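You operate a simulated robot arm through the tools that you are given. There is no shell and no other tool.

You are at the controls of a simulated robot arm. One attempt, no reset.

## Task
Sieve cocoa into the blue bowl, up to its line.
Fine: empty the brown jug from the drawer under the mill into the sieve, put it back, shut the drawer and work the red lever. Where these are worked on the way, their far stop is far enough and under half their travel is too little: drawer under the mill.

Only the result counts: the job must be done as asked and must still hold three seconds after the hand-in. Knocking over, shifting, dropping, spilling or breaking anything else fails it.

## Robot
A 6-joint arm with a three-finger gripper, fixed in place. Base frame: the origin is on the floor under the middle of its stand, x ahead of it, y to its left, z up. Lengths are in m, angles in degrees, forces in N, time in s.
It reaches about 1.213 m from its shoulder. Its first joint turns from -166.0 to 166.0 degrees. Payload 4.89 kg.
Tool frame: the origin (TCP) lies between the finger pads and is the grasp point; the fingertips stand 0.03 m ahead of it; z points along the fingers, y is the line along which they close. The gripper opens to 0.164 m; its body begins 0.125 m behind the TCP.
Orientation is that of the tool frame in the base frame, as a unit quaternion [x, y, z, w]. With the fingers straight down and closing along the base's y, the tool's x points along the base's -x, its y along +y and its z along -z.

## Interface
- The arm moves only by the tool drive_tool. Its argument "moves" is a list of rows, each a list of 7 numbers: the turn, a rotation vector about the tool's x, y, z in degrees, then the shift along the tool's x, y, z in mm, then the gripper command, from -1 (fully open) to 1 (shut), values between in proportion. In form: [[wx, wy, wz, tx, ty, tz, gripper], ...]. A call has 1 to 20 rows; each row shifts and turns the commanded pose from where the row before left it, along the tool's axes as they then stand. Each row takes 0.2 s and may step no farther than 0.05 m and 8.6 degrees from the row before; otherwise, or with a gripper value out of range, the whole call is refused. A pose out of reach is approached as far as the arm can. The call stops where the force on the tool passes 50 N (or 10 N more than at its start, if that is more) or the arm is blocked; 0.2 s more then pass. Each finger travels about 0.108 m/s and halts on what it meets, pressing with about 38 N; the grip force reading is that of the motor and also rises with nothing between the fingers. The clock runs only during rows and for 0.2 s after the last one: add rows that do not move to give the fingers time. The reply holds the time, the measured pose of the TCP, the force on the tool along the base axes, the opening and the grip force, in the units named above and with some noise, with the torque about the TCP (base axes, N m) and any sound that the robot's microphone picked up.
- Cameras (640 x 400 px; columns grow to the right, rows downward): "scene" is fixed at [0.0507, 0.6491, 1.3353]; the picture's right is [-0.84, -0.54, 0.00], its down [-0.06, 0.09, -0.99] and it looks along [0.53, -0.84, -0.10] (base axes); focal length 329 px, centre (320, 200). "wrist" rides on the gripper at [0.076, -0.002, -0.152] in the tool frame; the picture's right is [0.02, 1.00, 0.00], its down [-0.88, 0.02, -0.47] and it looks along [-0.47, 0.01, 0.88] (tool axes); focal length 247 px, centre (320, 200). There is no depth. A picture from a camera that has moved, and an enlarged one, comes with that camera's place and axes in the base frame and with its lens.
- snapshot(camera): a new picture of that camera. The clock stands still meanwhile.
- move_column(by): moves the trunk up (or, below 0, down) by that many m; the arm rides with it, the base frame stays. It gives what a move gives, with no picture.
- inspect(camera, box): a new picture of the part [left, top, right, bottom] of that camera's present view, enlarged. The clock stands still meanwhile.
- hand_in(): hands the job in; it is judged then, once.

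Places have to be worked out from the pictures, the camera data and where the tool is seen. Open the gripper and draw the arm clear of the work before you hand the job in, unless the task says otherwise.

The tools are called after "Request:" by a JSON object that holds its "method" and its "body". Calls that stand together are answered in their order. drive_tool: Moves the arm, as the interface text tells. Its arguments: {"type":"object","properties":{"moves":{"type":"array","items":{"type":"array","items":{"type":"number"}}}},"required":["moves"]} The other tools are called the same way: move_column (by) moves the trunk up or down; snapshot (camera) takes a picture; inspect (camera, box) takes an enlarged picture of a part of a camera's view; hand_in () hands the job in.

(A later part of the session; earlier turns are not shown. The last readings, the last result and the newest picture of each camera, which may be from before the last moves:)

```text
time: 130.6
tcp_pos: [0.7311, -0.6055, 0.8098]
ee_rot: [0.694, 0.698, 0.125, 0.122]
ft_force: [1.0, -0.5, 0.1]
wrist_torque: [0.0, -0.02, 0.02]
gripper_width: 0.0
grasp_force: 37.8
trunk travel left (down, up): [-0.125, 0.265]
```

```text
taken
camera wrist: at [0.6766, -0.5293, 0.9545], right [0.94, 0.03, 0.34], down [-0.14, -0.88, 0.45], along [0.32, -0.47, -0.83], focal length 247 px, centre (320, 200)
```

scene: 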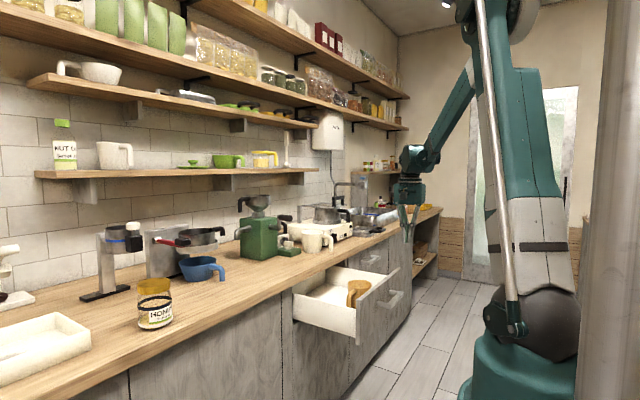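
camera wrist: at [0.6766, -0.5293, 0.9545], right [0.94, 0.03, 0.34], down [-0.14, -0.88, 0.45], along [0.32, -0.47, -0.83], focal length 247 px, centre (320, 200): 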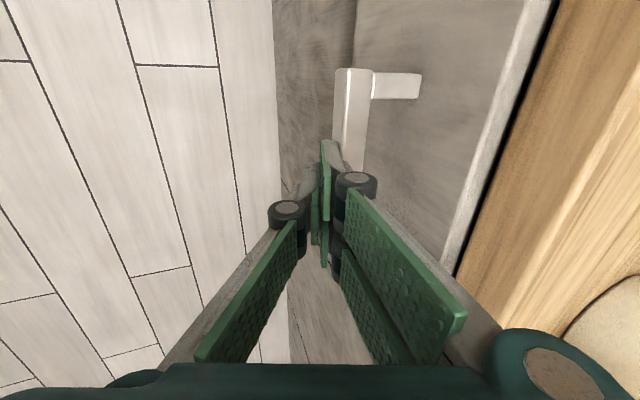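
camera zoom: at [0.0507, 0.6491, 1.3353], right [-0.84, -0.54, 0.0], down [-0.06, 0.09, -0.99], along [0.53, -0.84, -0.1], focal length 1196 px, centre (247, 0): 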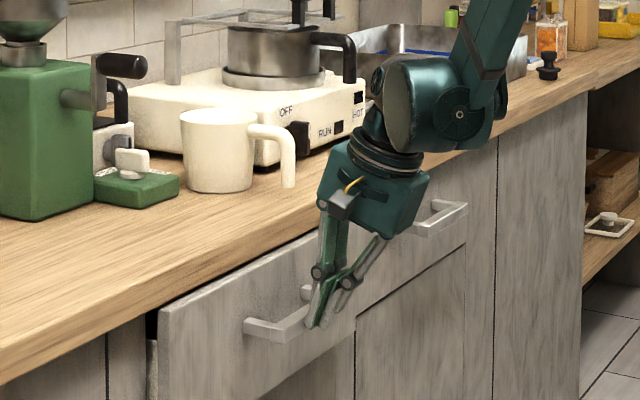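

About 3 cm left. Continue until the drawer seats (force stop).

Request:
{"method": "drive_tool", "body": {"moves": [[0, 0, 0, 0, 7.5, 2.7, 1], [0, 0, 0, 0, 7.5, 2.7, 1], [0, 0, 0, 0, 7.5, 2.7, 1], [0, 0, 0, 0, 4.7, 1.7, 1], [0, 0, 0, 0, 4.7, 1.7, 1], [0, 0, 0, 0, 4.7, 1.7, 1]]}}

Request:
{"method": "inspect", "body": {"camera": "scene", "box": [270, 200, 410, 310]}}

Request:
{"method": "snapshot", "body": {"camera": "wrist"}}

```text
time: 131.8
tcp_pos: [0.7583, -0.6047, 0.8111]
ee_rot: [0.696, 0.697, 0.123, 0.12]
ft_force: [-14.4, 1.3, 5.1]
wrist_torque: [-0.03, 0.19, -0.27]
gripper_width: 0.0
grasp_force: 38.0
trunk travel left (down, up): [-0.125, 0.265]
stopped in row 6: the force on the tool passed its limit at 59 N (the readings are from after the stop); the commanded pose is now the measured one
```

```text
3.64 times, centred on (340, 255) of scene
camera zoom: at [0.0507, 0.6491, 1.3353], right [-0.84, -0.54, 0.0], down [-0.06, 0.09, -0.99], along [0.53, -0.84, -0.1], focal length 1196 px, centre (247, 0)
```

zoom: 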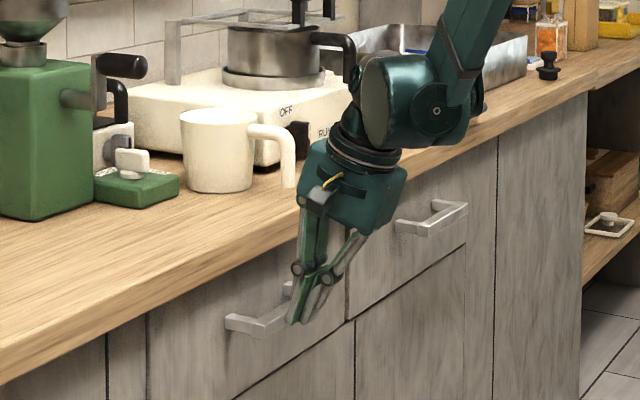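

```text
taken
camera wrist: at [0.7051, -0.5292, 0.955], right [0.94, 0.02, 0.34], down [-0.14, -0.88, 0.45], along [0.31, -0.47, -0.83], focal length 247 px, centre (320, 200)
```

wrist: 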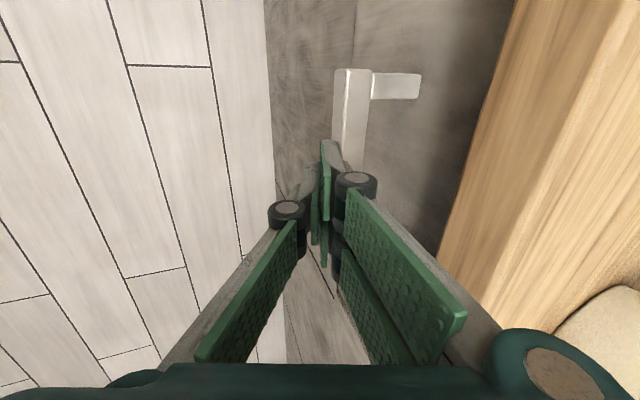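

The drawer is fully shut (force stop at the expected position). Back off from the handle and rise.

Request:
{"method": "drive_tool", "body": {"moves": [[0, 0, 0, 0, -18.8, -6.8, 1], [0, 0, 0, 0, -28.2, -10.3, 1], [0, 0, 0, 0, -37.6, -13.7, 1], [0, 0, 0, 0, 13.7, -37.6, 1], [0, 0, 0, 0, 13.7, -37.6, 1], [0, 0, 0, 0, 13.7, -37.6, 1], [0, 0, 0, 0, 13.7, -37.6, 1], [0, 0, 0, 0, 13.7, -37.6, 1], [0, 0, 0, 0, 13.7, -37.6, 1], [0, 0, 0, 0, 13.7, -37.6, 1], [0, 0, 0, 0, 13.7, -37.6, 1], [5, 0, 0, 0, 0, 0, 1], [5, 0, 0, 0, 0, 0, 1], [5, 0, 0, 0, 0, 0, 1], [5, 0, 0, 0, 0, 0, 1]]}}

Request:
{"method": "snapshot", "body": {"camera": "scene"}}

Request:
{"method": "inspect", "body": {"camera": "scene", "box": [120, 210, 250, 300]}}

```text
time: 135.0
tcp_pos: [0.6697, -0.6073, 1.1312]
ee_rot: [0.706, 0.709, -0.001, -0.005]
ft_force: [-0.4, 0.0, 0.6]
wrist_torque: [0.02, -0.08, 0.0]
gripper_width: 0.0
grasp_force: 37.9
trunk travel left (down, up): [-0.125, 0.265]
```

```text
taken
```

scene: 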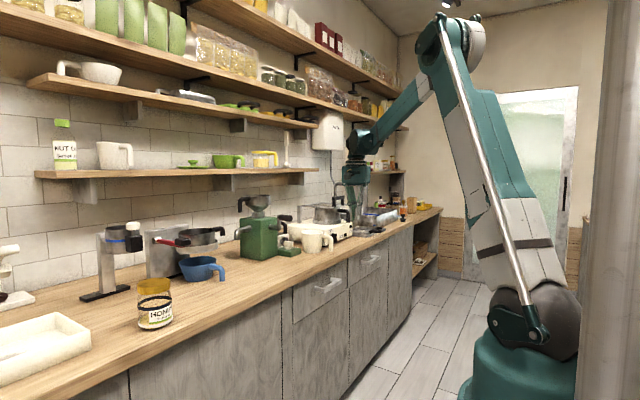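

```text
4.44 times, centred on (185, 255) of scene
camera zoom: at [0.0507, 0.6491, 1.3353], right [-0.84, -0.54, 0.0], down [-0.06, 0.09, -0.99], along [0.53, -0.84, -0.1], focal length 1461 px, centre (920, -44)
```

zoom: 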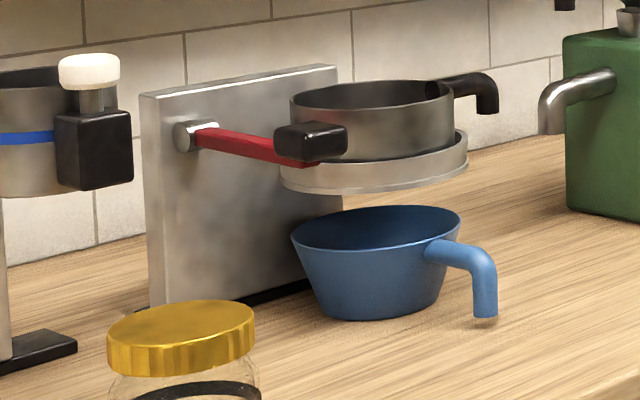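

The drawer is closed and nothing is disturbed. Now turn to the red lever: yaw the tool back (camera toward the robot) and move near the sieve to inspect lever and bowl.

Request:
{"method": "drive_tool", "body": {"moves": [[0, 0, -8.2, 0, 0, 0, 1], [0, 0, -8.2, 0, 0, 0, 1], [0, 0, -8.2, 0, 0, 0, 1], [0, 0, -8.2, 0, 0, 0, 1], [0, 0, -8.2, 0, 0, 0, 1], [0, 0, -8.2, 0, 0, 0, 1], [0, 0, -8.2, 0, 0, 0, 1], [0, 0, -8.2, 0, 0, 0, 1], [0, 0, -8.2, 0, 0, 0, 1], [0, 0, -8.2, 0, 0, 0, 1], [0, 0, -8.2, 0, 0, 0, 1]]}}

Request:
{"method": "drive_tool", "body": {"moves": [[0, 0, 0, -10.5, 41.9, -8.6, 1], [0, 0, 0, -10.5, 41.9, -8.6, 1], [0, 0, 0, -10.5, 41.9, -8.6, 1], [0, 0, 0, -10.5, 41.9, -8.6, 1], [0, 0, 0, -10.5, 41.9, -8.6, 1], [0, 0, 0, -10.5, 41.9, -8.6, 1], [0, 0, 0, -10.5, 41.9, -8.6, 1], [0, 0, 0, -10.5, 41.9, -8.6, 1], [0, 0, 0, -10.5, 41.9, -8.6, 1], [0, 0, 0, -10.5, 41.9, -8.6, 1], [0, 0, 0, -10.5, 41.9, -8.6, 1], [0, 0, 0, -10.5, 41.9, -8.6, 1], [0, 0, 0, -10.5, 41.9, -8.6, 1], [0, 0, 0, -10.5, 41.9, -8.6, 1]]}}

Request:
{"method": "snapshot", "body": {"camera": "wrist"}}

Request:
{"method": "snapshot", "body": {"camera": "scene"}}

```text
time: 137.4
tcp_pos: [0.6715, -0.607, 1.1302]
ee_rot: [-0.005, 1.0, 0.003, -0.002]
ft_force: [-0.6, -0.3, 0.1]
wrist_torque: [-0.01, 0.04, -0.03]
gripper_width: 0.0
grasp_force: 37.7
trunk travel left (down, up): [-0.125, 0.265]
```

```text
time: 140.4
tcp_pos: [0.8138, -0.0201, 1.2505]
ee_rot: [-0.004, 1.0, 0.002, -0.003]
ft_force: [0.1, -1.0, 0.7]
wrist_torque: [0.28, -0.05, -0.03]
gripper_width: 0.0
grasp_force: 37.6
trunk travel left (down, up): [-0.125, 0.265]
```

```text
taken
camera wrist: at [0.7393, -0.0228, 1.4048], right [-0.03, 1.0, 0.01], down [0.88, 0.02, 0.47], along [0.47, 0.02, -0.88], focal length 247 px, centre (320, 200)
```

wrist: 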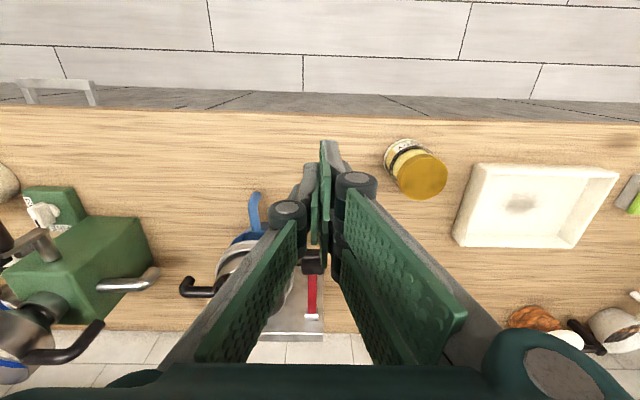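

```text
taken
```

scene: 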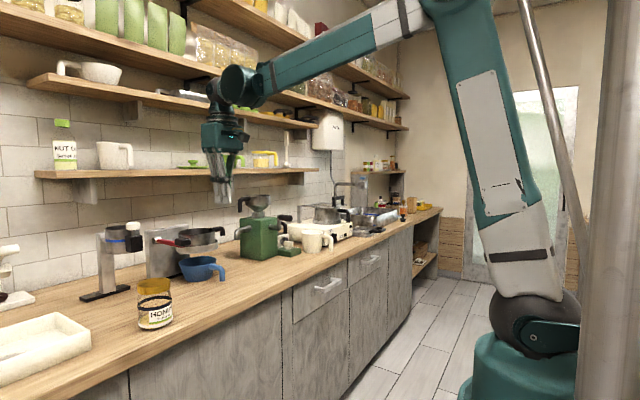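

The closed fingers block the view; open them here and look again.

Request:
{"method": "drive_tool", "body": {"moves": [[0, 0, 0, 0, 0, 0, -1], [0, 0, 0, 0, 0, 0, -1], [0, 0, 0, 0, 0, 0, -1], [0, 0, 0, 0, 0, 0, -1]]}}

Request:
{"method": "inspect", "body": {"camera": "wrist", "box": [170, 170, 450, 350]}}

```text
time: 141.4
tcp_pos: [0.8141, -0.0183, 1.2501]
ee_rot: [-0.004, 1.0, 0.003, -0.002]
ft_force: [1.1, -0.3, 0.4]
wrist_torque: [0.01, -0.01, -0.01]
gripper_width: 0.1639
grasp_force: 0.1
trunk travel left (down, up): [-0.125, 0.265]
```

```text
2.22 times, centred on (310, 260) of wrist
camera zoom: at [0.7394, -0.0221, 1.4045], right [-0.03, 1.0, 0.01], down [0.88, 0.02, 0.47], along [0.47, 0.02, -0.88], focal length 549 px, centre (342, 67)
```

zoom: 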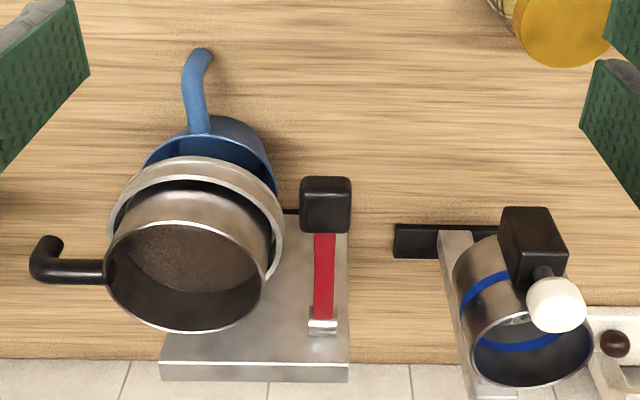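

The knob is at about (1.033, -0.025, 1.079) and the lever's pivot at (1.187, -0.026, 1.074), so it swings down/up in the XZ plane. Let me zoom on the bowl to see its line before working the lever.

Request:
{"method": "inspect", "body": {"camera": "scene", "box": [175, 245, 235, 290]}}

Request:
{"method": "inspect", "body": {"camera": "wrist", "box": [210, 190, 340, 290]}}

```text
8.89 times, centred on (205, 268) of scene
camera zoom: at [0.0507, 0.6491, 1.3353], right [-0.84, -0.54, 0.0], down [-0.06, 0.09, -0.99], along [0.53, -0.84, -0.1], focal length 2922 px, centre (1342, -400)
```

zoom: 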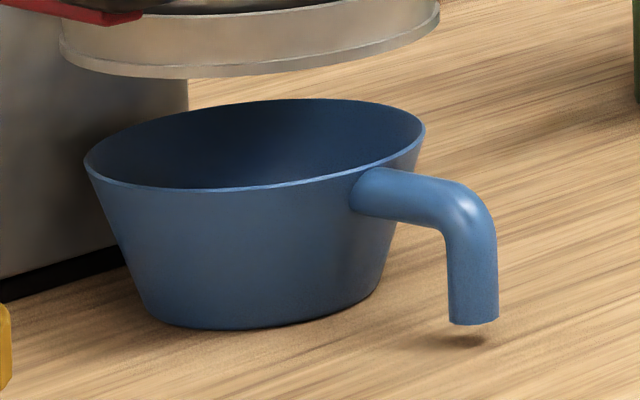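

```text
4.00 times, centred on (275, 240) of wrist
camera zoom: at [0.7394, -0.0221, 1.4045], right [-0.03, 1.0, 0.01], down [0.88, 0.02, 0.47], along [0.47, 0.02, -0.88], focal length 988 px, centre (500, 40)
```

zoom: 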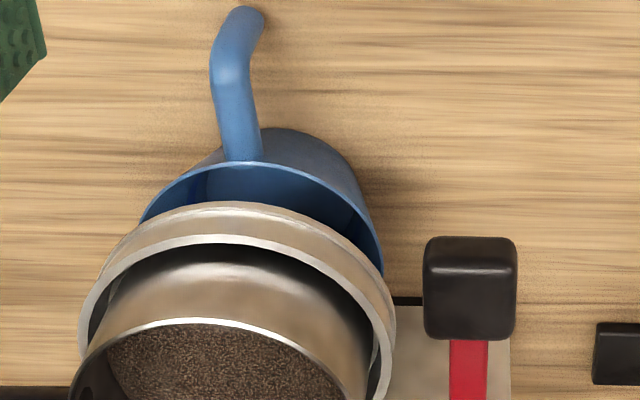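

No cocoa in the bowl yet. Close the fingers, pitch the tool to 55° and move to just above the knob.

Request:
{"method": "drive_tool", "body": {"moves": [[0, -5, 0, 0, 0, 0, 1], [0, -5, 0, 0, 0, 0, 1], [0, -5, 0, 0, 0, 0, 1], [0, -5, 0, 0, 0, 0, 1], [0, -5, 0, 0, 0, 0, 1], [0, -5, 0, 0, 0, 0, 1], [0, -5, 0, 0, 0, 0, 1], [0, 0, 0, -25.5, -0.3, 30.1, 1], [0, 0, 0, -25.5, -0.3, 30.1, 1], [0, 0, 0, -25.5, -0.3, 30.1, 1], [0, 0, 0, -25.5, -0.3, 30.1, 1], [0, 0, 0, -25.5, -0.3, 30.1, 1], [0, 0, 0, -25.5, -0.3, 30.1, 1], [0, 0, 0, 0, 0, 0, 1]]}}

Request:
{"method": "snapshot", "body": {"camera": "wrist"}}

Request:
{"method": "inspect", "body": {"camera": "scene", "box": [120, 160, 280, 290]}}

```text
time: 144.4
tcp_pos: [1.0445, -0.0195, 1.1914]
ee_rot: [-0.004, 0.954, 0.004, 0.298]
ft_force: [1.2, -0.3, 0.3]
wrist_torque: [0.03, 0.01, 0.01]
gripper_width: 0.0
grasp_force: 38.1
trunk travel left (down, up): [-0.125, 0.265]
```

```text
taken
camera wrist: at [0.8948, -0.0224, 1.2746], right [-0.03, 1.0, -0.01], down [0.45, 0.02, 0.89], along [0.89, 0.02, -0.46], focal length 247 px, centre (320, 200)
```

wrist: 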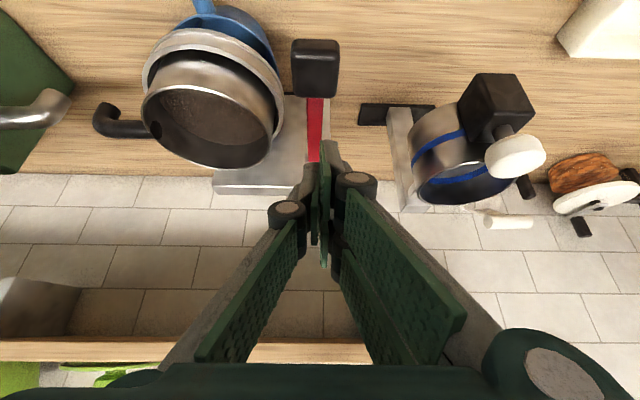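

```text
3.08 times, centred on (200, 225) of scene
camera zoom: at [0.0507, 0.6491, 1.3353], right [-0.84, -0.54, 0.0], down [-0.06, 0.09, -0.99], along [0.53, -0.84, -0.1], focal length 1012 px, centre (689, 123)
```

zoom: 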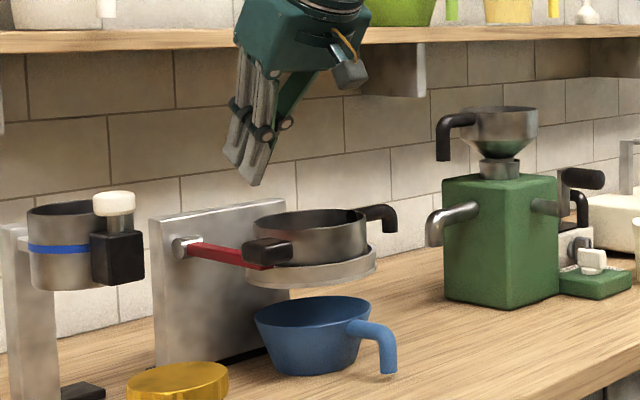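

The fingertip corner is ~5 cm above the knob's top. Descend 45 mm to near contact.

Request:
{"method": "drive_tool", "body": {"moves": [[0, 0, 0, 8.6, -0.5, 12.3, 1], [0, 0, 0, 8.6, -0.5, 12.3, 1], [0, 0, 0, 8.6, -0.5, 12.3, 1], [0, 0, 0, 0, 0, 0, 1]]}}

Request:
{"method": "inspect", "body": {"camera": "scene", "box": [140, 190, 240, 280]}}

Request:
{"method": "snapshot", "body": {"camera": "wrist"}}

```text
time: 145.4
tcp_pos: [1.0421, -0.0212, 1.1471]
ee_rot: [-0.004, 0.954, 0.005, 0.298]
ft_force: [0.0, 0.3, 0.5]
wrist_torque: [0.03, 0.02, -0.01]
gripper_width: 0.0
grasp_force: 38.0
trunk travel left (down, up): [-0.125, 0.265]
```

```text
4.44 times, centred on (190, 235) of scene
camera zoom: at [0.0507, 0.6491, 1.3353], right [-0.84, -0.54, 0.0], down [-0.06, 0.09, -0.99], along [0.53, -0.84, -0.1], focal length 1461 px, centre (898, 44)
```

zoom: 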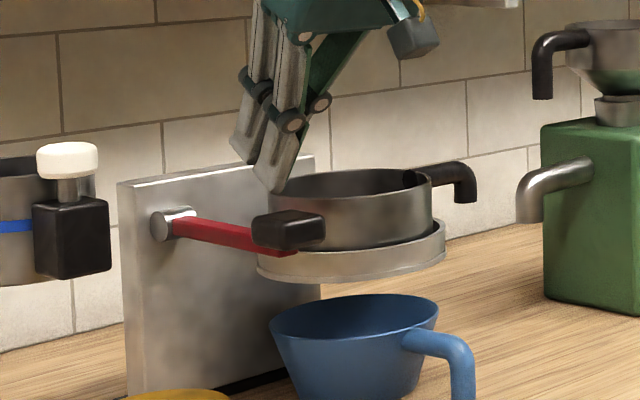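

```text
taken
camera wrist: at [0.8926, -0.0237, 1.2301], right [-0.03, 1.0, -0.01], down [0.45, 0.02, 0.89], along [0.89, 0.02, -0.45], focal length 247 px, centre (320, 200)
```

wrist: 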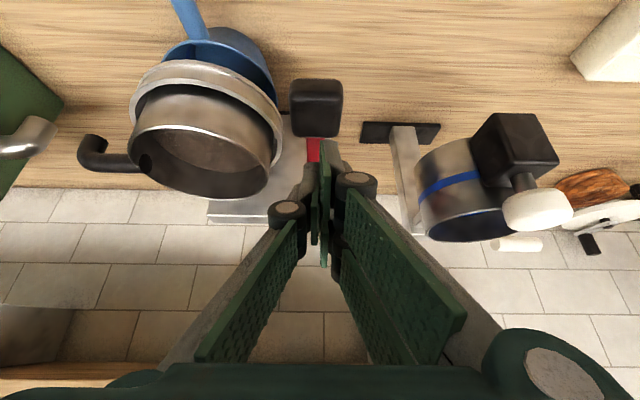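

The tip is just above the knob's top. Press down in small steps.

Request:
{"method": "drive_tool", "body": {"moves": [[0, 0, 0, 2.3, 0, 3.3, 1], [0, 0, 0, 2.3, 0, 3.3, 1], [0, 0, 0, 2.3, 0, 3.3, 1], [0, 0, 0, 2.3, 0, 3.3, 1]]}}

Request:
{"method": "inspect", "body": {"camera": "scene", "box": [140, 190, 240, 280]}}

```text
time: 146.4
tcp_pos: [1.0411, -0.0199, 1.1316]
ee_rot: [-0.004, 0.955, 0.004, 0.298]
ft_force: [-0.1, -0.1, -0.2]
wrist_torque: [-0.03, -0.01, -0.01]
gripper_width: 0.0
grasp_force: 38.2
trunk travel left (down, up): [-0.125, 0.265]
```

```text
4.44 times, centred on (190, 235) of scene
camera zoom: at [0.0507, 0.6491, 1.3353], right [-0.84, -0.54, 0.0], down [-0.06, 0.09, -0.99], along [0.53, -0.84, -0.1], focal length 1461 px, centre (898, 44)
```

zoom: 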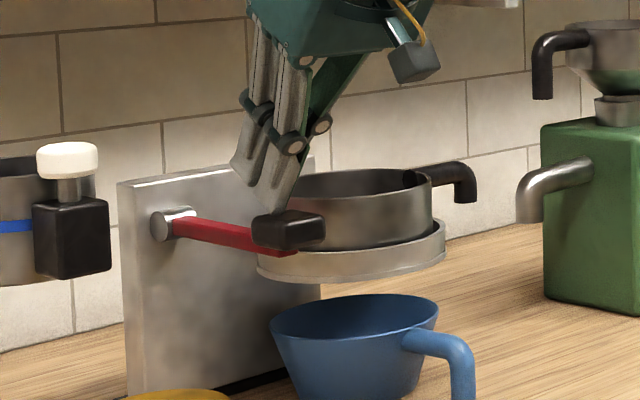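

Almost touching. Continue pressing gently and watch force and lever.

Request:
{"method": "drive_tool", "body": {"moves": [[0, 0, 0, 2.3, 0, 3.3, 1], [0, 0, 0, 2.3, 0, 3.3, 1], [0, 0, 0, 2.3, 0, 3.3, 1]]}}

Request:
{"method": "inspect", "body": {"camera": "scene", "box": [140, 190, 240, 280]}}

```text
time: 147.2
tcp_pos: [1.041, -0.0202, 1.1184]
ee_rot: [-0.003, 0.955, 0.004, 0.298]
ft_force: [0.5, 0.2, 2.5]
wrist_torque: [0.03, 0.0, -0.04]
gripper_width: 0.0
grasp_force: 38.5
trunk travel left (down, up): [-0.125, 0.265]
```

```text
4.44 times, centred on (190, 235) of scene
camera zoom: at [0.0507, 0.6491, 1.3353], right [-0.84, -0.54, 0.0], down [-0.06, 0.09, -0.99], along [0.53, -0.84, -0.1], focal length 1461 px, centre (898, 44)
```

zoom: 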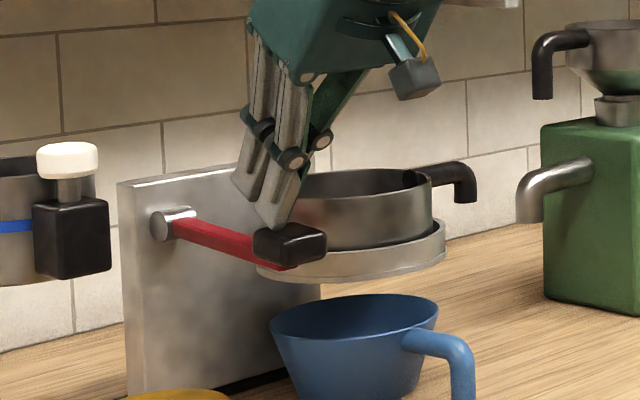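

The lever yields downward with about 2.5 N. Continue pressing along its arc, about 35 mm more.

Request:
{"method": "drive_tool", "body": {"moves": [[0, 0, 0, 2.5, 0, 4.4, 1], [0, 0, 0, 2.5, 0, 4.4, 1], [0, 0, 0, 2.5, 0, 4.4, 1], [0, 0, 0, 2.5, 0, 4.4, 1]]}}

Request:
{"method": "inspect", "body": {"camera": "scene", "box": [140, 190, 240, 290]}}

```text
time: 148.2
tcp_pos: [1.043, -0.0205, 1.1008]
ee_rot: [-0.005, 0.955, 0.004, 0.298]
ft_force: [-0.8, -0.7, 2.6]
wrist_torque: [0.0, 0.07, -0.03]
gripper_width: 0.0001
grasp_force: 38.3
trunk travel left (down, up): [-0.125, 0.265]
```

```text
4.00 times, centred on (190, 240) of scene
camera zoom: at [0.0507, 0.6491, 1.3353], right [-0.84, -0.54, 0.0], down [-0.06, 0.09, -0.99], along [0.53, -0.84, -0.1], focal length 1315 px, centre (840, 40)
```

zoom: 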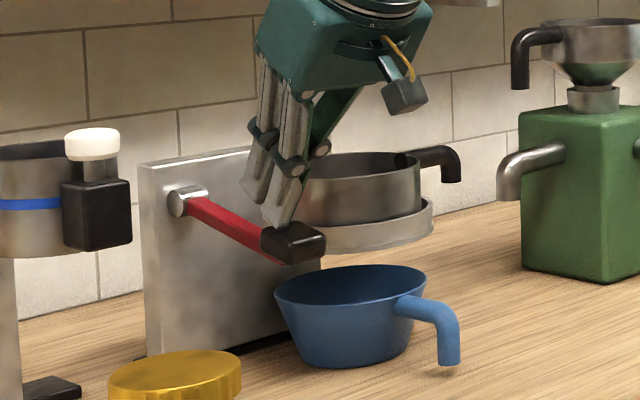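

The lever is ~15° down with a light steady force; nothing falls yet. Continue along the arc.

Request:
{"method": "drive_tool", "body": {"moves": [[0, 0, 0, 1.7, 1, 4.5, 1], [0, 0, 0, 1.7, 1, 4.5, 1], [0, 0, 0, 1.7, 1, 4.5, 1], [0, 0, 0, 1.7, 0, 4.5, 1]]}}

Request:
{"method": "inspect", "body": {"camera": "scene", "box": [140, 190, 240, 290]}}

Request:
{"method": "snapshot", "body": {"camera": "wrist"}}

```text
time: 149.2
tcp_pos: [1.0471, -0.0178, 1.0861]
ee_rot: [-0.003, 0.954, 0.003, 0.301]
ft_force: [-16.5, -2.8, 40.2]
wrist_torque: [0.05, 1.04, 0.16]
gripper_width: 0.0
grasp_force: 37.6
trunk travel left (down, up): [-0.125, 0.265]
stopped in row 4: the force on the tool passed its limit at 57 N (the readings are from after the stop); the commanded pose is now the measured one
```

```text
4.00 times, centred on (190, 240) of scene
camera zoom: at [0.0507, 0.6491, 1.3353], right [-0.84, -0.54, 0.0], down [-0.06, 0.09, -0.99], along [0.53, -0.84, -0.1], focal length 1315 px, centre (840, 40)
```

zoom: 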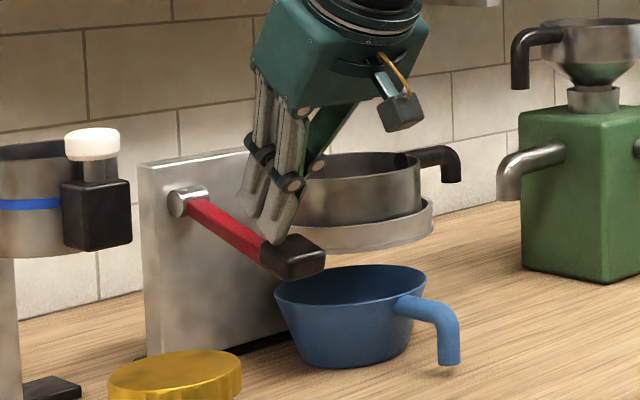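

```text
taken
camera wrist: at [0.8964, -0.0207, 1.1687], right [-0.03, 1.0, -0.01], down [0.45, 0.02, 0.89], along [0.89, 0.02, -0.45], focal length 247 px, centre (320, 200)
```

wrist: 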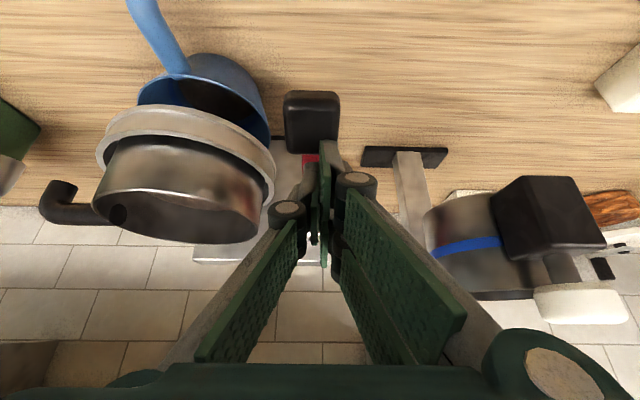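

The lever met its lower stop (~22°). It looks like there may be cocoa in the bowl now; zoom in.

Request:
{"method": "inspect", "body": {"camera": "wrist", "box": [80, 20, 320, 250]}}

Request:
{"method": "inspect", "body": {"camera": "scene", "box": [175, 225, 245, 290]}}

```text
1.74 times, centred on (200, 135) of wrist
camera zoom: at [0.8964, -0.0207, 1.1687], right [-0.03, 1.0, -0.01], down [0.45, 0.02, 0.89], along [0.89, 0.02, -0.45], focal length 430 px, centre (529, 313)
```

zoom: 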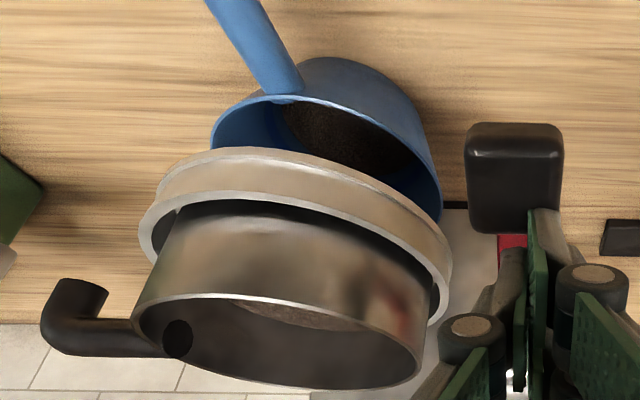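

```text
6.15 times, centred on (210, 258) of scene
camera zoom: at [0.0507, 0.6491, 1.3353], right [-0.84, -0.54, 0.0], down [-0.06, 0.09, -0.99], along [0.53, -0.84, -0.1], focal length 2023 px, centre (997, -154)
```

zoom: 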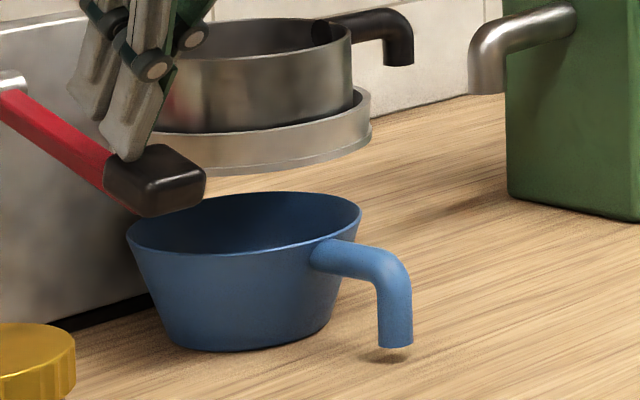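

Cocoa has begun to appear in the bowl. Ease off by ~1.5 mm to lower the force, hold briefly, and compare.

Request:
{"method": "drive_tool", "body": {"moves": [[0, 0, 0, -0.9, 0, -1.2, 1], [0, 0, 0, 0, 0, 0, 1]]}}

Request:
{"method": "inspect", "body": {"camera": "wrist", "box": [80, 20, 320, 250]}}

```text
time: 149.8
tcp_pos: [1.0458, -0.0183, 1.087]
ee_rot: [-0.002, 0.954, 0.003, 0.3]
ft_force: [-20.3, -4.3, 30.2]
wrist_torque: [-0.09, 1.13, 0.1]
gripper_width: 0.0
grasp_force: 37.6
trunk travel left (down, up): [-0.125, 0.265]
```

```text
1.74 times, centred on (200, 135) of wrist
camera zoom: at [0.8966, -0.0206, 1.1692], right [-0.03, 1.0, -0.01], down [0.45, 0.02, 0.89], along [0.89, 0.02, -0.45], focal length 430 px, centre (529, 313)
```

zoom: 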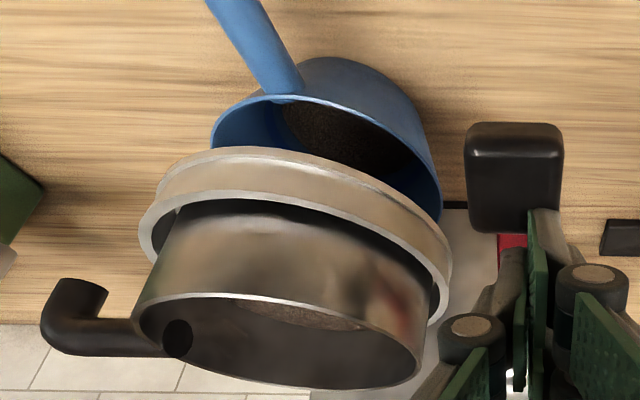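

Little change; hold another second to see whether it flows continuously while pressed.

Request:
{"method": "drive_tool", "body": {"moves": [[0, 0, 0, 0, 0, 0, 1], [0, 0, 0, 0, 0, 0, 1], [0, 0, 0, 0, 0, 0, 1], [0, 0, 0, 0, 0, 0, 1], [0, 0, 0, 0, 0, 0, 1]]}}

Request:
{"method": "inspect", "body": {"camera": "wrist", "box": [80, 20, 320, 250]}}

Request:
{"method": "inspect", "body": {"camera": "wrist", "box": [130, 40, 280, 240]}}

```text
time: 151.0
tcp_pos: [1.0452, -0.0184, 1.0868]
ee_rot: [-0.005, 0.954, 0.004, 0.301]
ft_force: [-17.8, -4.8, 32.8]
wrist_torque: [-0.06, 0.93, 0.06]
gripper_width: 0.0
grasp_force: 38.1
trunk travel left (down, up): [-0.125, 0.265]
```

```text
1.74 times, centred on (200, 135) of wrist
camera zoom: at [0.8969, -0.0205, 1.1692], right [-0.03, 1.0, -0.01], down [0.45, 0.02, 0.89], along [0.89, 0.02, -0.45], focal length 430 px, centre (529, 313)
```

zoom: 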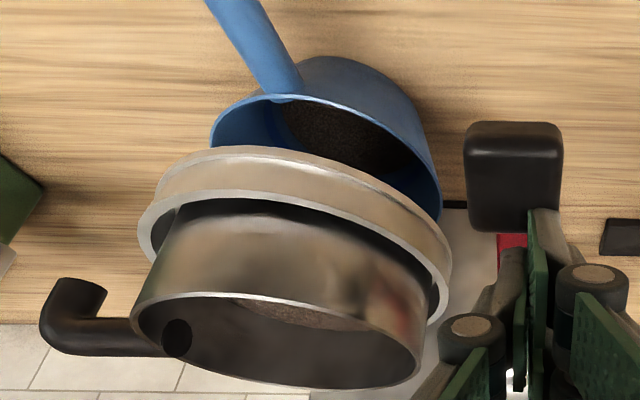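

```text
2.00 times, centred on (205, 140) of wrist
camera zoom: at [0.8969, -0.0205, 1.1692], right [-0.03, 1.0, -0.01], down [0.45, 0.02, 0.89], along [0.89, 0.02, -0.45], focal length 494 px, centre (550, 320)
```

zoom: 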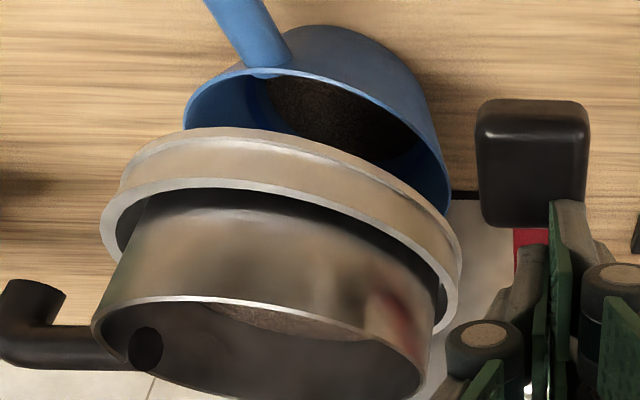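

The level doesn't change while held, so it seems each stroke passes a portion. Raise the tool to see whether the lever springs back.

Request:
{"method": "drive_tool", "body": {"moves": [[0, 0, 0, -1.7, 0, -4.5, 1], [0, 0, 0, -1.7, 0, -4.5, 1], [0, 0, 0, -2.9, 0, -4.1, 1], [0, 0, 0, -2.9, 0, -4.1, 1], [0, 0, 0, -5.7, 0, -8.2, 1], [0, 0, 0, -5.7, 0, -8.2, 1], [0, 0, 0, -5.7, 0, -8.2, 1], [0, 0, 0, 0, 0, 0, 1]]}}

Request:
{"method": "inspect", "body": {"camera": "scene", "box": [140, 190, 240, 290]}}

Request:
{"method": "snapshot", "body": {"camera": "wrist"}}

```text
time: 152.8
tcp_pos: [1.0483, -0.0182, 1.1337]
ee_rot: [-0.004, 0.954, 0.003, 0.299]
ft_force: [-0.3, 0.1, -0.5]
wrist_torque: [0.03, -0.07, -0.01]
gripper_width: 0.0
grasp_force: 37.8
trunk travel left (down, up): [-0.125, 0.265]
```

```text
4.00 times, centred on (190, 240) of scene
camera zoom: at [0.0507, 0.6491, 1.3353], right [-0.84, -0.54, 0.0], down [-0.06, 0.09, -0.99], along [0.53, -0.84, -0.1], focal length 1315 px, centre (840, 40)
```

zoom: 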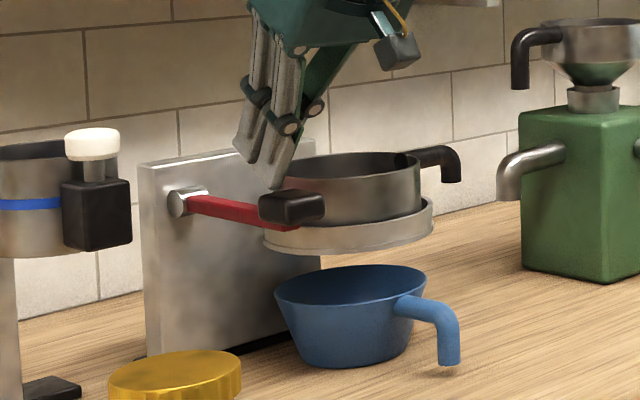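

```text
taken
camera wrist: at [0.8975, -0.0205, 1.2165], right [-0.03, 1.0, -0.01], down [0.45, 0.02, 0.89], along [0.89, 0.02, -0.45], focal length 247 px, centre (320, 200)
```

wrist: 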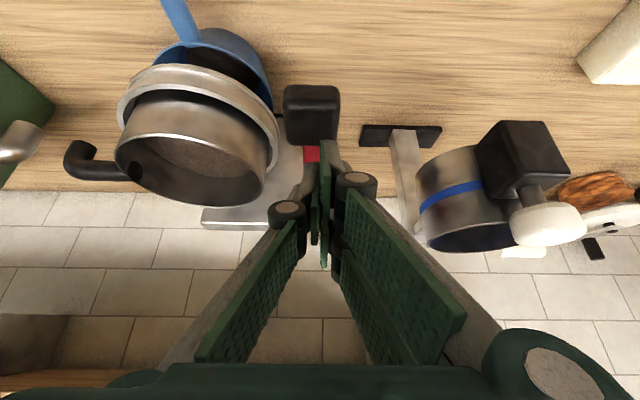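

The lever springs back. Look at the bowl and sieve levels now.

Request:
{"method": "inspect", "body": {"camera": "wrist", "box": [100, 0, 300, 220]}}

Request:
{"method": "inspect", "body": {"camera": "scene", "box": [175, 220, 245, 285]}}

```text
1.82 times, centred on (200, 110) of wrist
camera zoom: at [0.8975, -0.0205, 1.2165], right [-0.03, 1.0, -0.01], down [0.45, 0.02, 0.89], along [0.89, 0.02, -0.45], focal length 449 px, centre (538, 364)
```

zoom: 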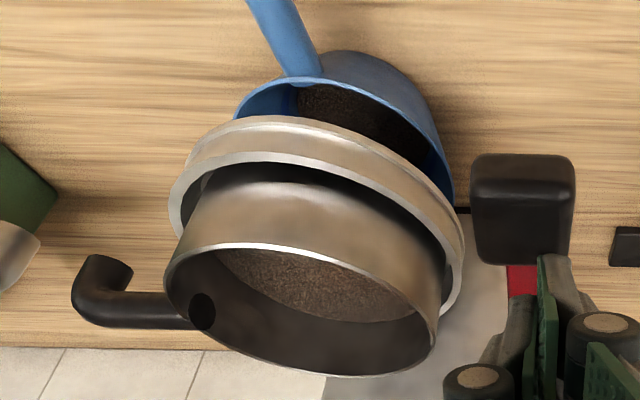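

```text
6.15 times, centred on (210, 252) of scene
camera zoom: at [0.0507, 0.6491, 1.3353], right [-0.84, -0.54, 0.0], down [-0.06, 0.09, -0.99], along [0.53, -0.84, -0.1], focal length 2023 px, centre (997, -123)
```

zoom: 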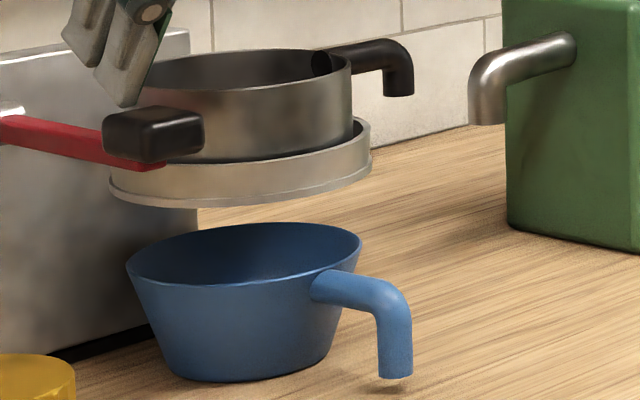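

One stroke delivered a portion. Do a second complete stroke: down to the stop and back up.

Request:
{"method": "drive_tool", "body": {"moves": [[0, 0, 0, 2.87, 0, 4.1, 1], [0, 0, 0, 2.87, 0, 4.1, 1], [0, 0, 0, 2.87, 0, 4.1, 1], [0, 0, 0, 2.87, 0, 4.1, 1], [0, 0, 0, 2.87, 0, 4.1, 1], [0, 0, 0, 2.87, 0, 4.1, 1], [0, 0, 0, 2.87, 0, 4.1, 1], [0, 0, 0, 2.87, 0, 4.1, 1], [0, 0, 0, 2.87, 0, 4.1, 1], [0, 0, 0, 0.6, 0, 0.8, 1], [0, 0, 0, -3.4, 0, -4.9, 1], [0, 0, 0, -2.87, 0, -4.1, 1], [0, 0, 0, -2.87, 0, -4.1, 1], [0, 0, 0, -2.87, 0, -4.1, 1], [0, 0, 0, -2.87, 0, -4.1, 1], [0, 0, 0, -2.87, 0, -4.1, 1], [0, 0, 0, -2.87, 0, -4.1, 1], [0, 0, 0, -2.87, 0, -4.1, 1], [0, 0, 0, -2.87, 0, -4.1, 1]]}}

Request:
{"method": "inspect", "body": {"camera": "wrist", "box": [100, 0, 300, 220]}}

Request:
{"method": "inspect", "body": {"camera": "scene", "box": [140, 190, 240, 290]}}

```text
time: 156.8
tcp_pos: [1.0462, -0.0183, 1.1334]
ee_rot: [-0.003, 0.954, 0.003, 0.298]
ft_force: [0.3, -0.3, 0.2]
wrist_torque: [-0.01, 0.05, 0.0]
gripper_width: 0.0003
grasp_force: 37.6
trunk travel left (down, up): [-0.125, 0.265]
```

```text
1.82 times, centred on (200, 110) of wrist
camera zoom: at [0.8969, -0.0206, 1.2164], right [-0.03, 1.0, -0.01], down [0.45, 0.02, 0.89], along [0.89, 0.02, -0.45], focal length 449 px, centre (538, 364)
```

zoom: 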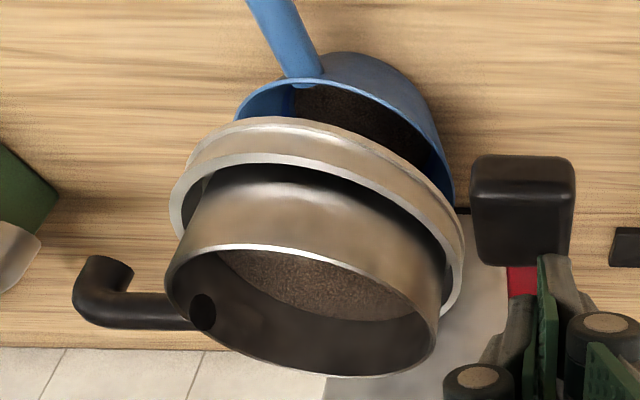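

```text
4.00 times, centred on (190, 240) of scene
camera zoom: at [0.0507, 0.6491, 1.3353], right [-0.84, -0.54, 0.0], down [-0.06, 0.09, -0.99], along [0.53, -0.84, -0.1], focal length 1315 px, centre (840, 40)
```

zoom: 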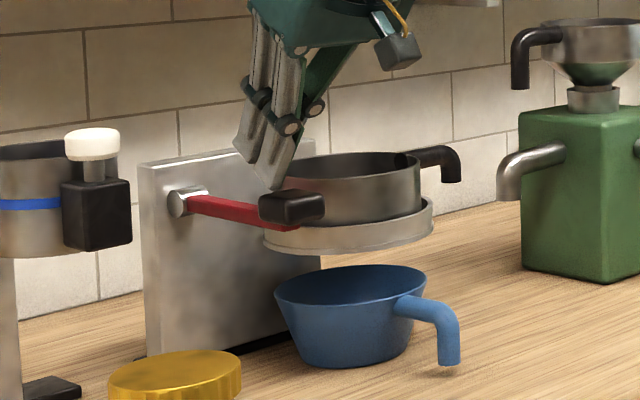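

Only a slight change. Take a close baseline view of bowl and sieve contents at this pose to quantify further strokes.

Request:
{"method": "inspect", "body": {"camera": "wrist", "box": [110, 110, 260, 210]}}

Request:
{"method": "inspect", "body": {"camera": "wrist", "box": [160, 20, 270, 120]}}

```text
4.00 times, centred on (185, 160) of wrist
camera zoom: at [0.8969, -0.0206, 1.2164], right [-0.03, 1.0, -0.01], down [0.45, 0.02, 0.89], along [0.89, 0.02, -0.45], focal length 988 px, centre (860, 360)
```

zoom: 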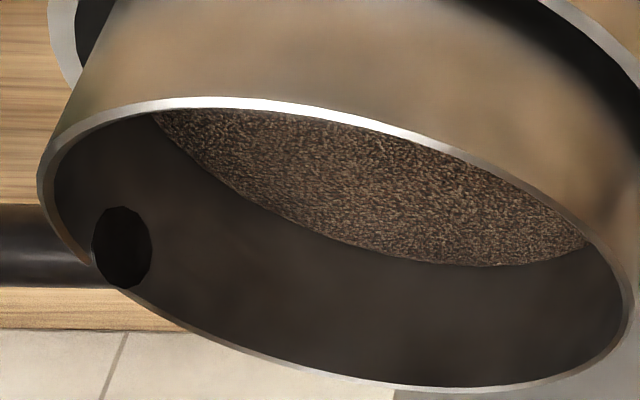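

```text
4.00 times, centred on (215, 70) of wrist
camera zoom: at [0.8969, -0.0206, 1.2164], right [-0.03, 1.0, -0.01], down [0.45, 0.02, 0.89], along [0.89, 0.02, -0.45], focal length 988 px, centre (740, 720)
```

zoom: 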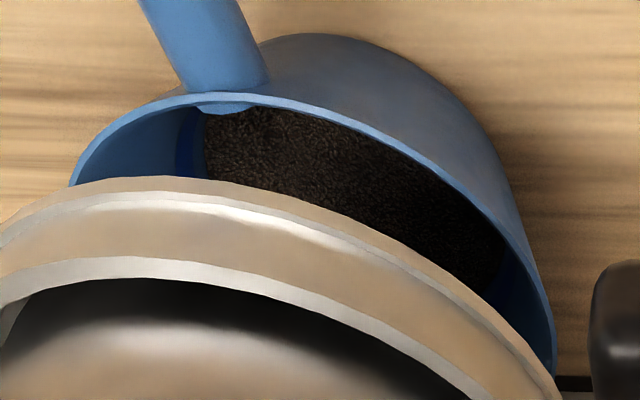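

I can see a darker blue band inside the bowl just above the cocoa surface – that is evidently the line. Do another full stroke and compare.

Request:
{"method": "drive_tool", "body": {"moves": [[0, 0, 0, 2.87, 0, 4.1, 1], [0, 0, 0, 2.87, 0, 4.1, 1], [0, 0, 0, 2.87, 0, 4.1, 1], [0, 0, 0, 2.87, 0, 4.1, 1], [0, 0, 0, 2.87, 0, 4.1, 1], [0, 0, 0, 2.87, 0, 4.1, 1], [0, 0, 0, 2.87, 0, 4.1, 1], [0, 0, 0, 2.87, 0, 4.1, 1], [0, 0, 0, 2.87, 0, 4.1, 1], [0, 0, 0, 0.6, 0, 0.8, 1], [0, 0, 0, -3.4, 0, -4.9, 1], [0, 0, 0, -2.87, 0, -4.1, 1], [0, 0, 0, -2.87, 0, -4.1, 1], [0, 0, 0, -2.87, 0, -4.1, 1], [0, 0, 0, -2.87, 0, -4.1, 1], [0, 0, 0, -2.87, 0, -4.1, 1], [0, 0, 0, -2.87, 0, -4.1, 1], [0, 0, 0, -2.87, 0, -4.1, 1], [0, 0, 0, -2.87, 0, -4.1, 1]]}}

Request:
{"method": "inspect", "body": {"camera": "wrist", "box": [110, 110, 260, 210]}}

Request:
{"method": "inspect", "body": {"camera": "wrist", "box": [160, 20, 270, 120]}}

```text
time: 160.8
tcp_pos: [1.0449, -0.0172, 1.1337]
ee_rot: [-0.003, 0.954, 0.003, 0.299]
ft_force: [-0.3, -0.1, 0.6]
wrist_torque: [0.01, -0.03, 0.02]
gripper_width: 0.0
grasp_force: 37.9
trunk travel left (down, up): [-0.125, 0.265]
```

```text
4.00 times, centred on (185, 160) of wrist
camera zoom: at [0.8957, -0.0206, 1.2168], right [-0.03, 1.0, -0.01], down [0.45, 0.02, 0.89], along [0.89, 0.02, -0.45], focal length 988 px, centre (860, 360)
```

zoom: 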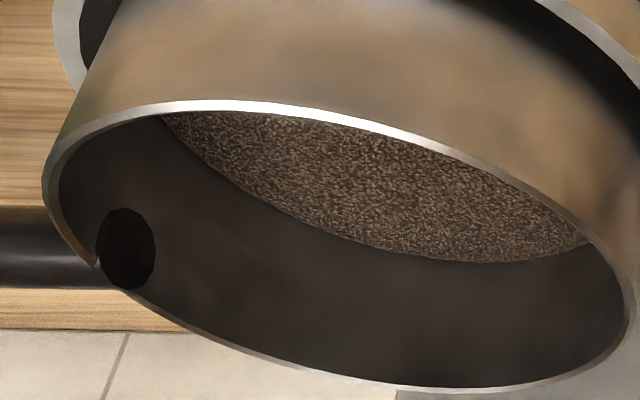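

```text
4.00 times, centred on (215, 70) of wrist
camera zoom: at [0.8957, -0.0206, 1.2168], right [-0.03, 1.0, -0.01], down [0.45, 0.02, 0.89], along [0.89, 0.02, -0.45], focal length 988 px, centre (740, 720)
```

zoom: 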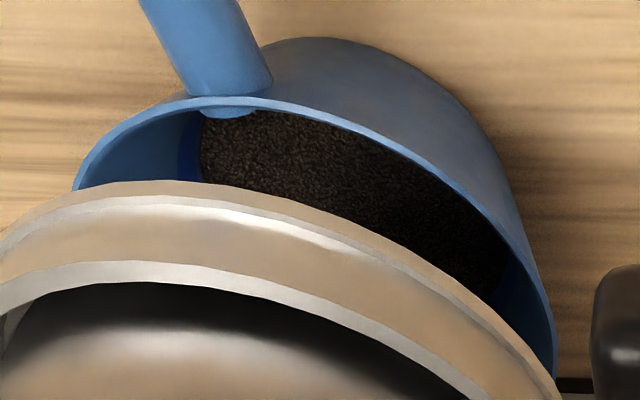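

The cocoa is rising over the band with each stroke (band visible width shrinking). To judge the level properly I'll move the camera back and lower for a clear look into the bowl.

Request:
{"method": "drive_tool", "body": {"moves": [[0, 0, 0, 26.2, -3, -18.4, 1], [0, 0, 0, 26.2, -3, -18.4, 1], [0, 0, 0, 26.2, -3, -18.4, 1], [0, 0, 0, 22.4, 0, 31.9, 1], [0, 0, 0, 22.4, 0, 31.9, 1], [0, 0, 0, 22.4, 0, 31.9, 1], [0, 0, 0, 0, 0, 0, 1]]}}

Request:
{"method": "snapshot", "body": {"camera": "wrist"}}

Request:
{"method": "inspect", "body": {"camera": "wrist", "box": [120, 30, 320, 170]}}

```text
time: 162.4
tcp_pos: [0.9498, -0.0262, 1.0174]
ee_rot: [-0.004, 0.954, 0.004, 0.299]
ft_force: [0.1, 0.7, -1.3]
wrist_torque: [0.03, 0.03, 0.02]
gripper_width: 0.0001
grasp_force: 37.9
trunk travel left (down, up): [-0.125, 0.265]
```

```text
taken
camera wrist: at [0.8001, -0.0293, 1.099], right [-0.03, 1.0, -0.01], down [0.45, 0.02, 0.89], along [0.89, 0.02, -0.45], focal length 247 px, centre (320, 200)
```

wrist: 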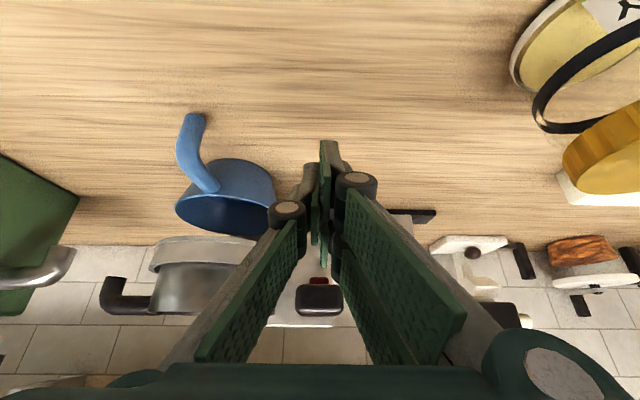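

```text
2.86 times, centred on (220, 100) of wrist
camera zoom: at [0.8001, -0.0293, 1.099], right [-0.03, 1.0, -0.01], down [0.45, 0.02, 0.89], along [0.89, 0.02, -0.45], focal length 706 px, centre (606, 486)
```

zoom: 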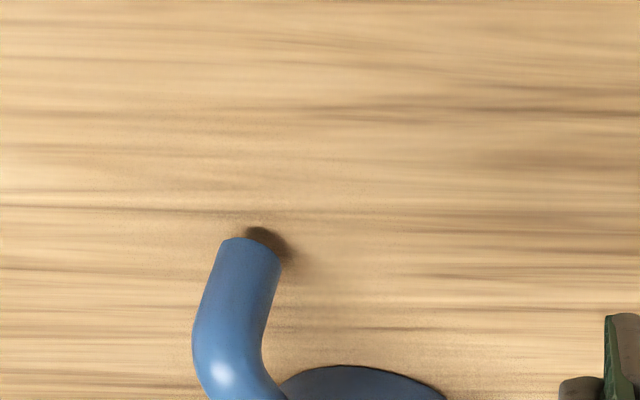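

The bowl is at the left; zoom in on it.

Request:
{"method": "inspect", "body": {"camera": "wrist", "box": [160, 150, 290, 250]}}

```text
4.00 times, centred on (225, 200) of wrist
camera zoom: at [0.8001, -0.0293, 1.099], right [-0.03, 1.0, -0.01], down [0.45, 0.02, 0.89], along [0.89, 0.02, -0.45], focal length 988 px, centre (700, 200)
```

zoom: 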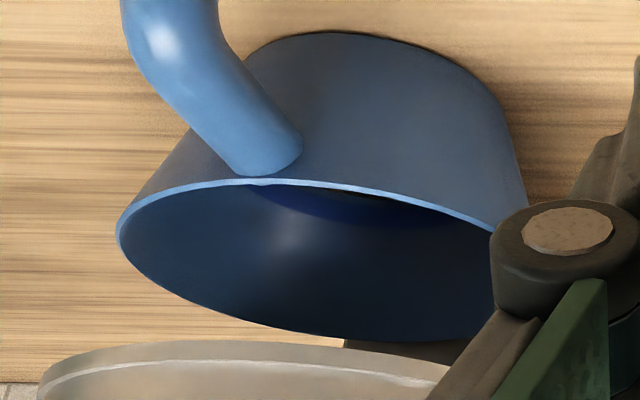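

The ring line is just visible at the near rim's shadow; raise the camera ~45 mm to see cocoa surface and line together.

Request:
{"method": "drive_tool", "body": {"moves": [[0, 0, 0, -12.9, 0, -18.4, 1], [0, 0, 0, -12.9, 0, -18.4, 1], [0, 0, 0, 0, 0, 0, 1]]}}

Request:
{"method": "inspect", "body": {"camera": "wrist", "box": [150, 120, 300, 240]}}

```text
time: 163.2
tcp_pos: [0.9494, -0.0268, 1.0625]
ee_rot: [-0.003, 0.954, 0.004, 0.3]
ft_force: [0.5, -1.1, 1.0]
wrist_torque: [-0.04, -0.03, 0.0]
gripper_width: 0.0
grasp_force: 37.9
trunk travel left (down, up): [-0.125, 0.265]
```

```text
3.33 times, centred on (225, 180) of wrist
camera zoom: at [0.8011, -0.0295, 1.145], right [-0.03, 1.0, -0.01], down [0.45, 0.02, 0.89], along [0.89, 0.02, -0.45], focal length 823 px, centre (637, 267)
```

zoom: 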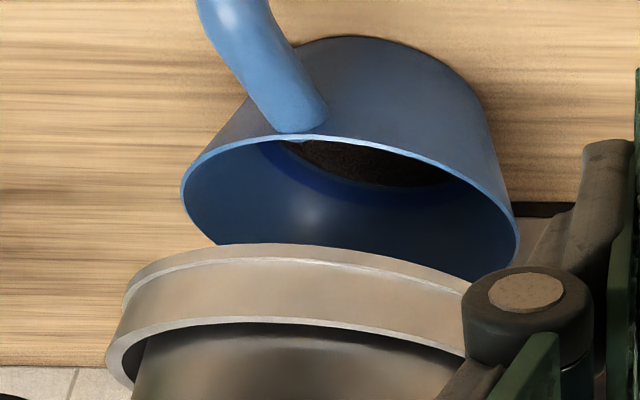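

Now the ring line and cocoa surface are both visible. Zoom tightly.

Request:
{"method": "inspect", "body": {"camera": "wrist", "box": [200, 150, 280, 200]}}

```text
8.00 times, centred on (240, 175) of wrist
camera zoom: at [0.8011, -0.0295, 1.145], right [-0.03, 1.0, -0.01], down [0.45, 0.02, 0.89], along [0.89, 0.02, -0.45], focal length 1976 px, centre (960, 400)
```

zoom: 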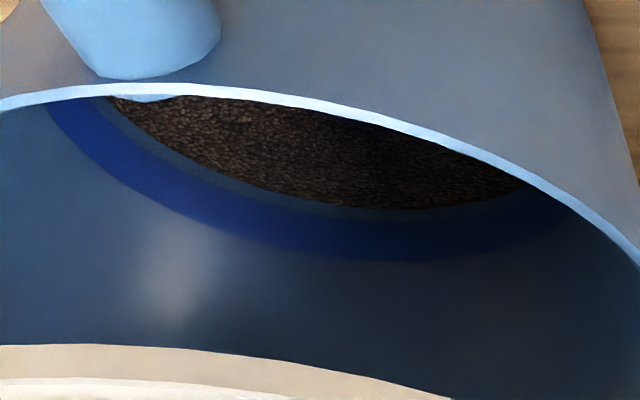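

Very clear view: the dark ring is the line, and the cocoa surface is still ~4 mm below the ring's lower edge. Do another full stroke and return to this viewing pose.

Request:
{"method": "drive_tool", "body": {"moves": [[0, 0, 0, -23.8, 0, -34, 1], [0, 0, 0, -23.8, 0, -34, 1], [0, 0, 0, -39.5, 4.5, 27.7, 1], [0, 0, 0, -39.5, 4.5, 27.7, 1], [0, 0, 0, 2.95, 0, 4.21, 1], [0, 0, 0, 2.95, 0, 4.21, 1], [0, 0, 0, 2.95, 0, 4.21, 1], [0, 0, 0, 2.95, 0, 4.21, 1], [0, 0, 0, 2.95, 0, 4.21, 1], [0, 0, 0, 2.95, 0, 4.21, 1], [0, 0, 0, 2.95, 0, 4.21, 1], [0, 0, 0, 2.95, 0, 4.21, 1], [0, 0, 0, 2.95, 0, 4.21, 1], [0, 0, 0, 2.95, 0, 4.21, 1], [0, 0, 0, 2.95, 0, 4.21, 1], [0, 0, 0, -5.9, 0, -8.42, 1], [0, 0, 0, -11.8, 0, -16.84, 1], [0, 0, 0, -14.7, 0, -21.0, 1]]}}

Request:
{"method": "drive_tool", "body": {"moves": [[0, 0, 0, 39.5, -4.5, -27.7, 1], [0, 0, 0, 39.5, -4.5, -27.7, 1], [0, 0, 0, 23.8, 0, 34, 1], [0, 0, 0, 23.8, 0, 34, 1], [0, 0, 0, 0, 0, 0, 1]]}}

Request:
{"method": "inspect", "body": {"camera": "wrist", "box": [200, 150, 280, 200]}}

```text
time: 167.0
tcp_pos: [1.0464, -0.0168, 1.1427]
ee_rot: [-0.003, 0.954, 0.003, 0.299]
ft_force: [1.3, 0.6, -0.7]
wrist_torque: [-0.02, 0.08, 0.0]
gripper_width: 0.0
grasp_force: 38.5
trunk travel left (down, up): [-0.125, 0.265]
```

```text
time: 168.2
tcp_pos: [0.9493, -0.0275, 1.0611]
ee_rot: [-0.004, 0.954, 0.003, 0.3]
ft_force: [-0.2, 0.1, -0.9]
wrist_torque: [-0.01, 0.0, 0.0]
gripper_width: 0.0
grasp_force: 37.6
trunk travel left (down, up): [-0.125, 0.265]
```

```text
8.00 times, centred on (240, 175) of wrist
camera zoom: at [0.7995, -0.0296, 1.1433], right [-0.03, 1.0, -0.01], down [0.45, 0.02, 0.89], along [0.89, 0.02, -0.45], focal length 1976 px, centre (960, 400)
```

zoom: 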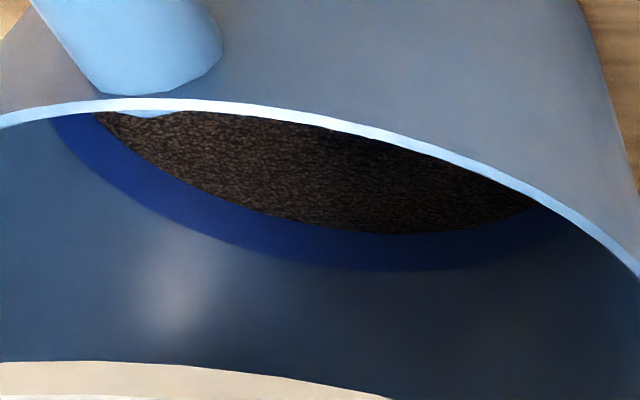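

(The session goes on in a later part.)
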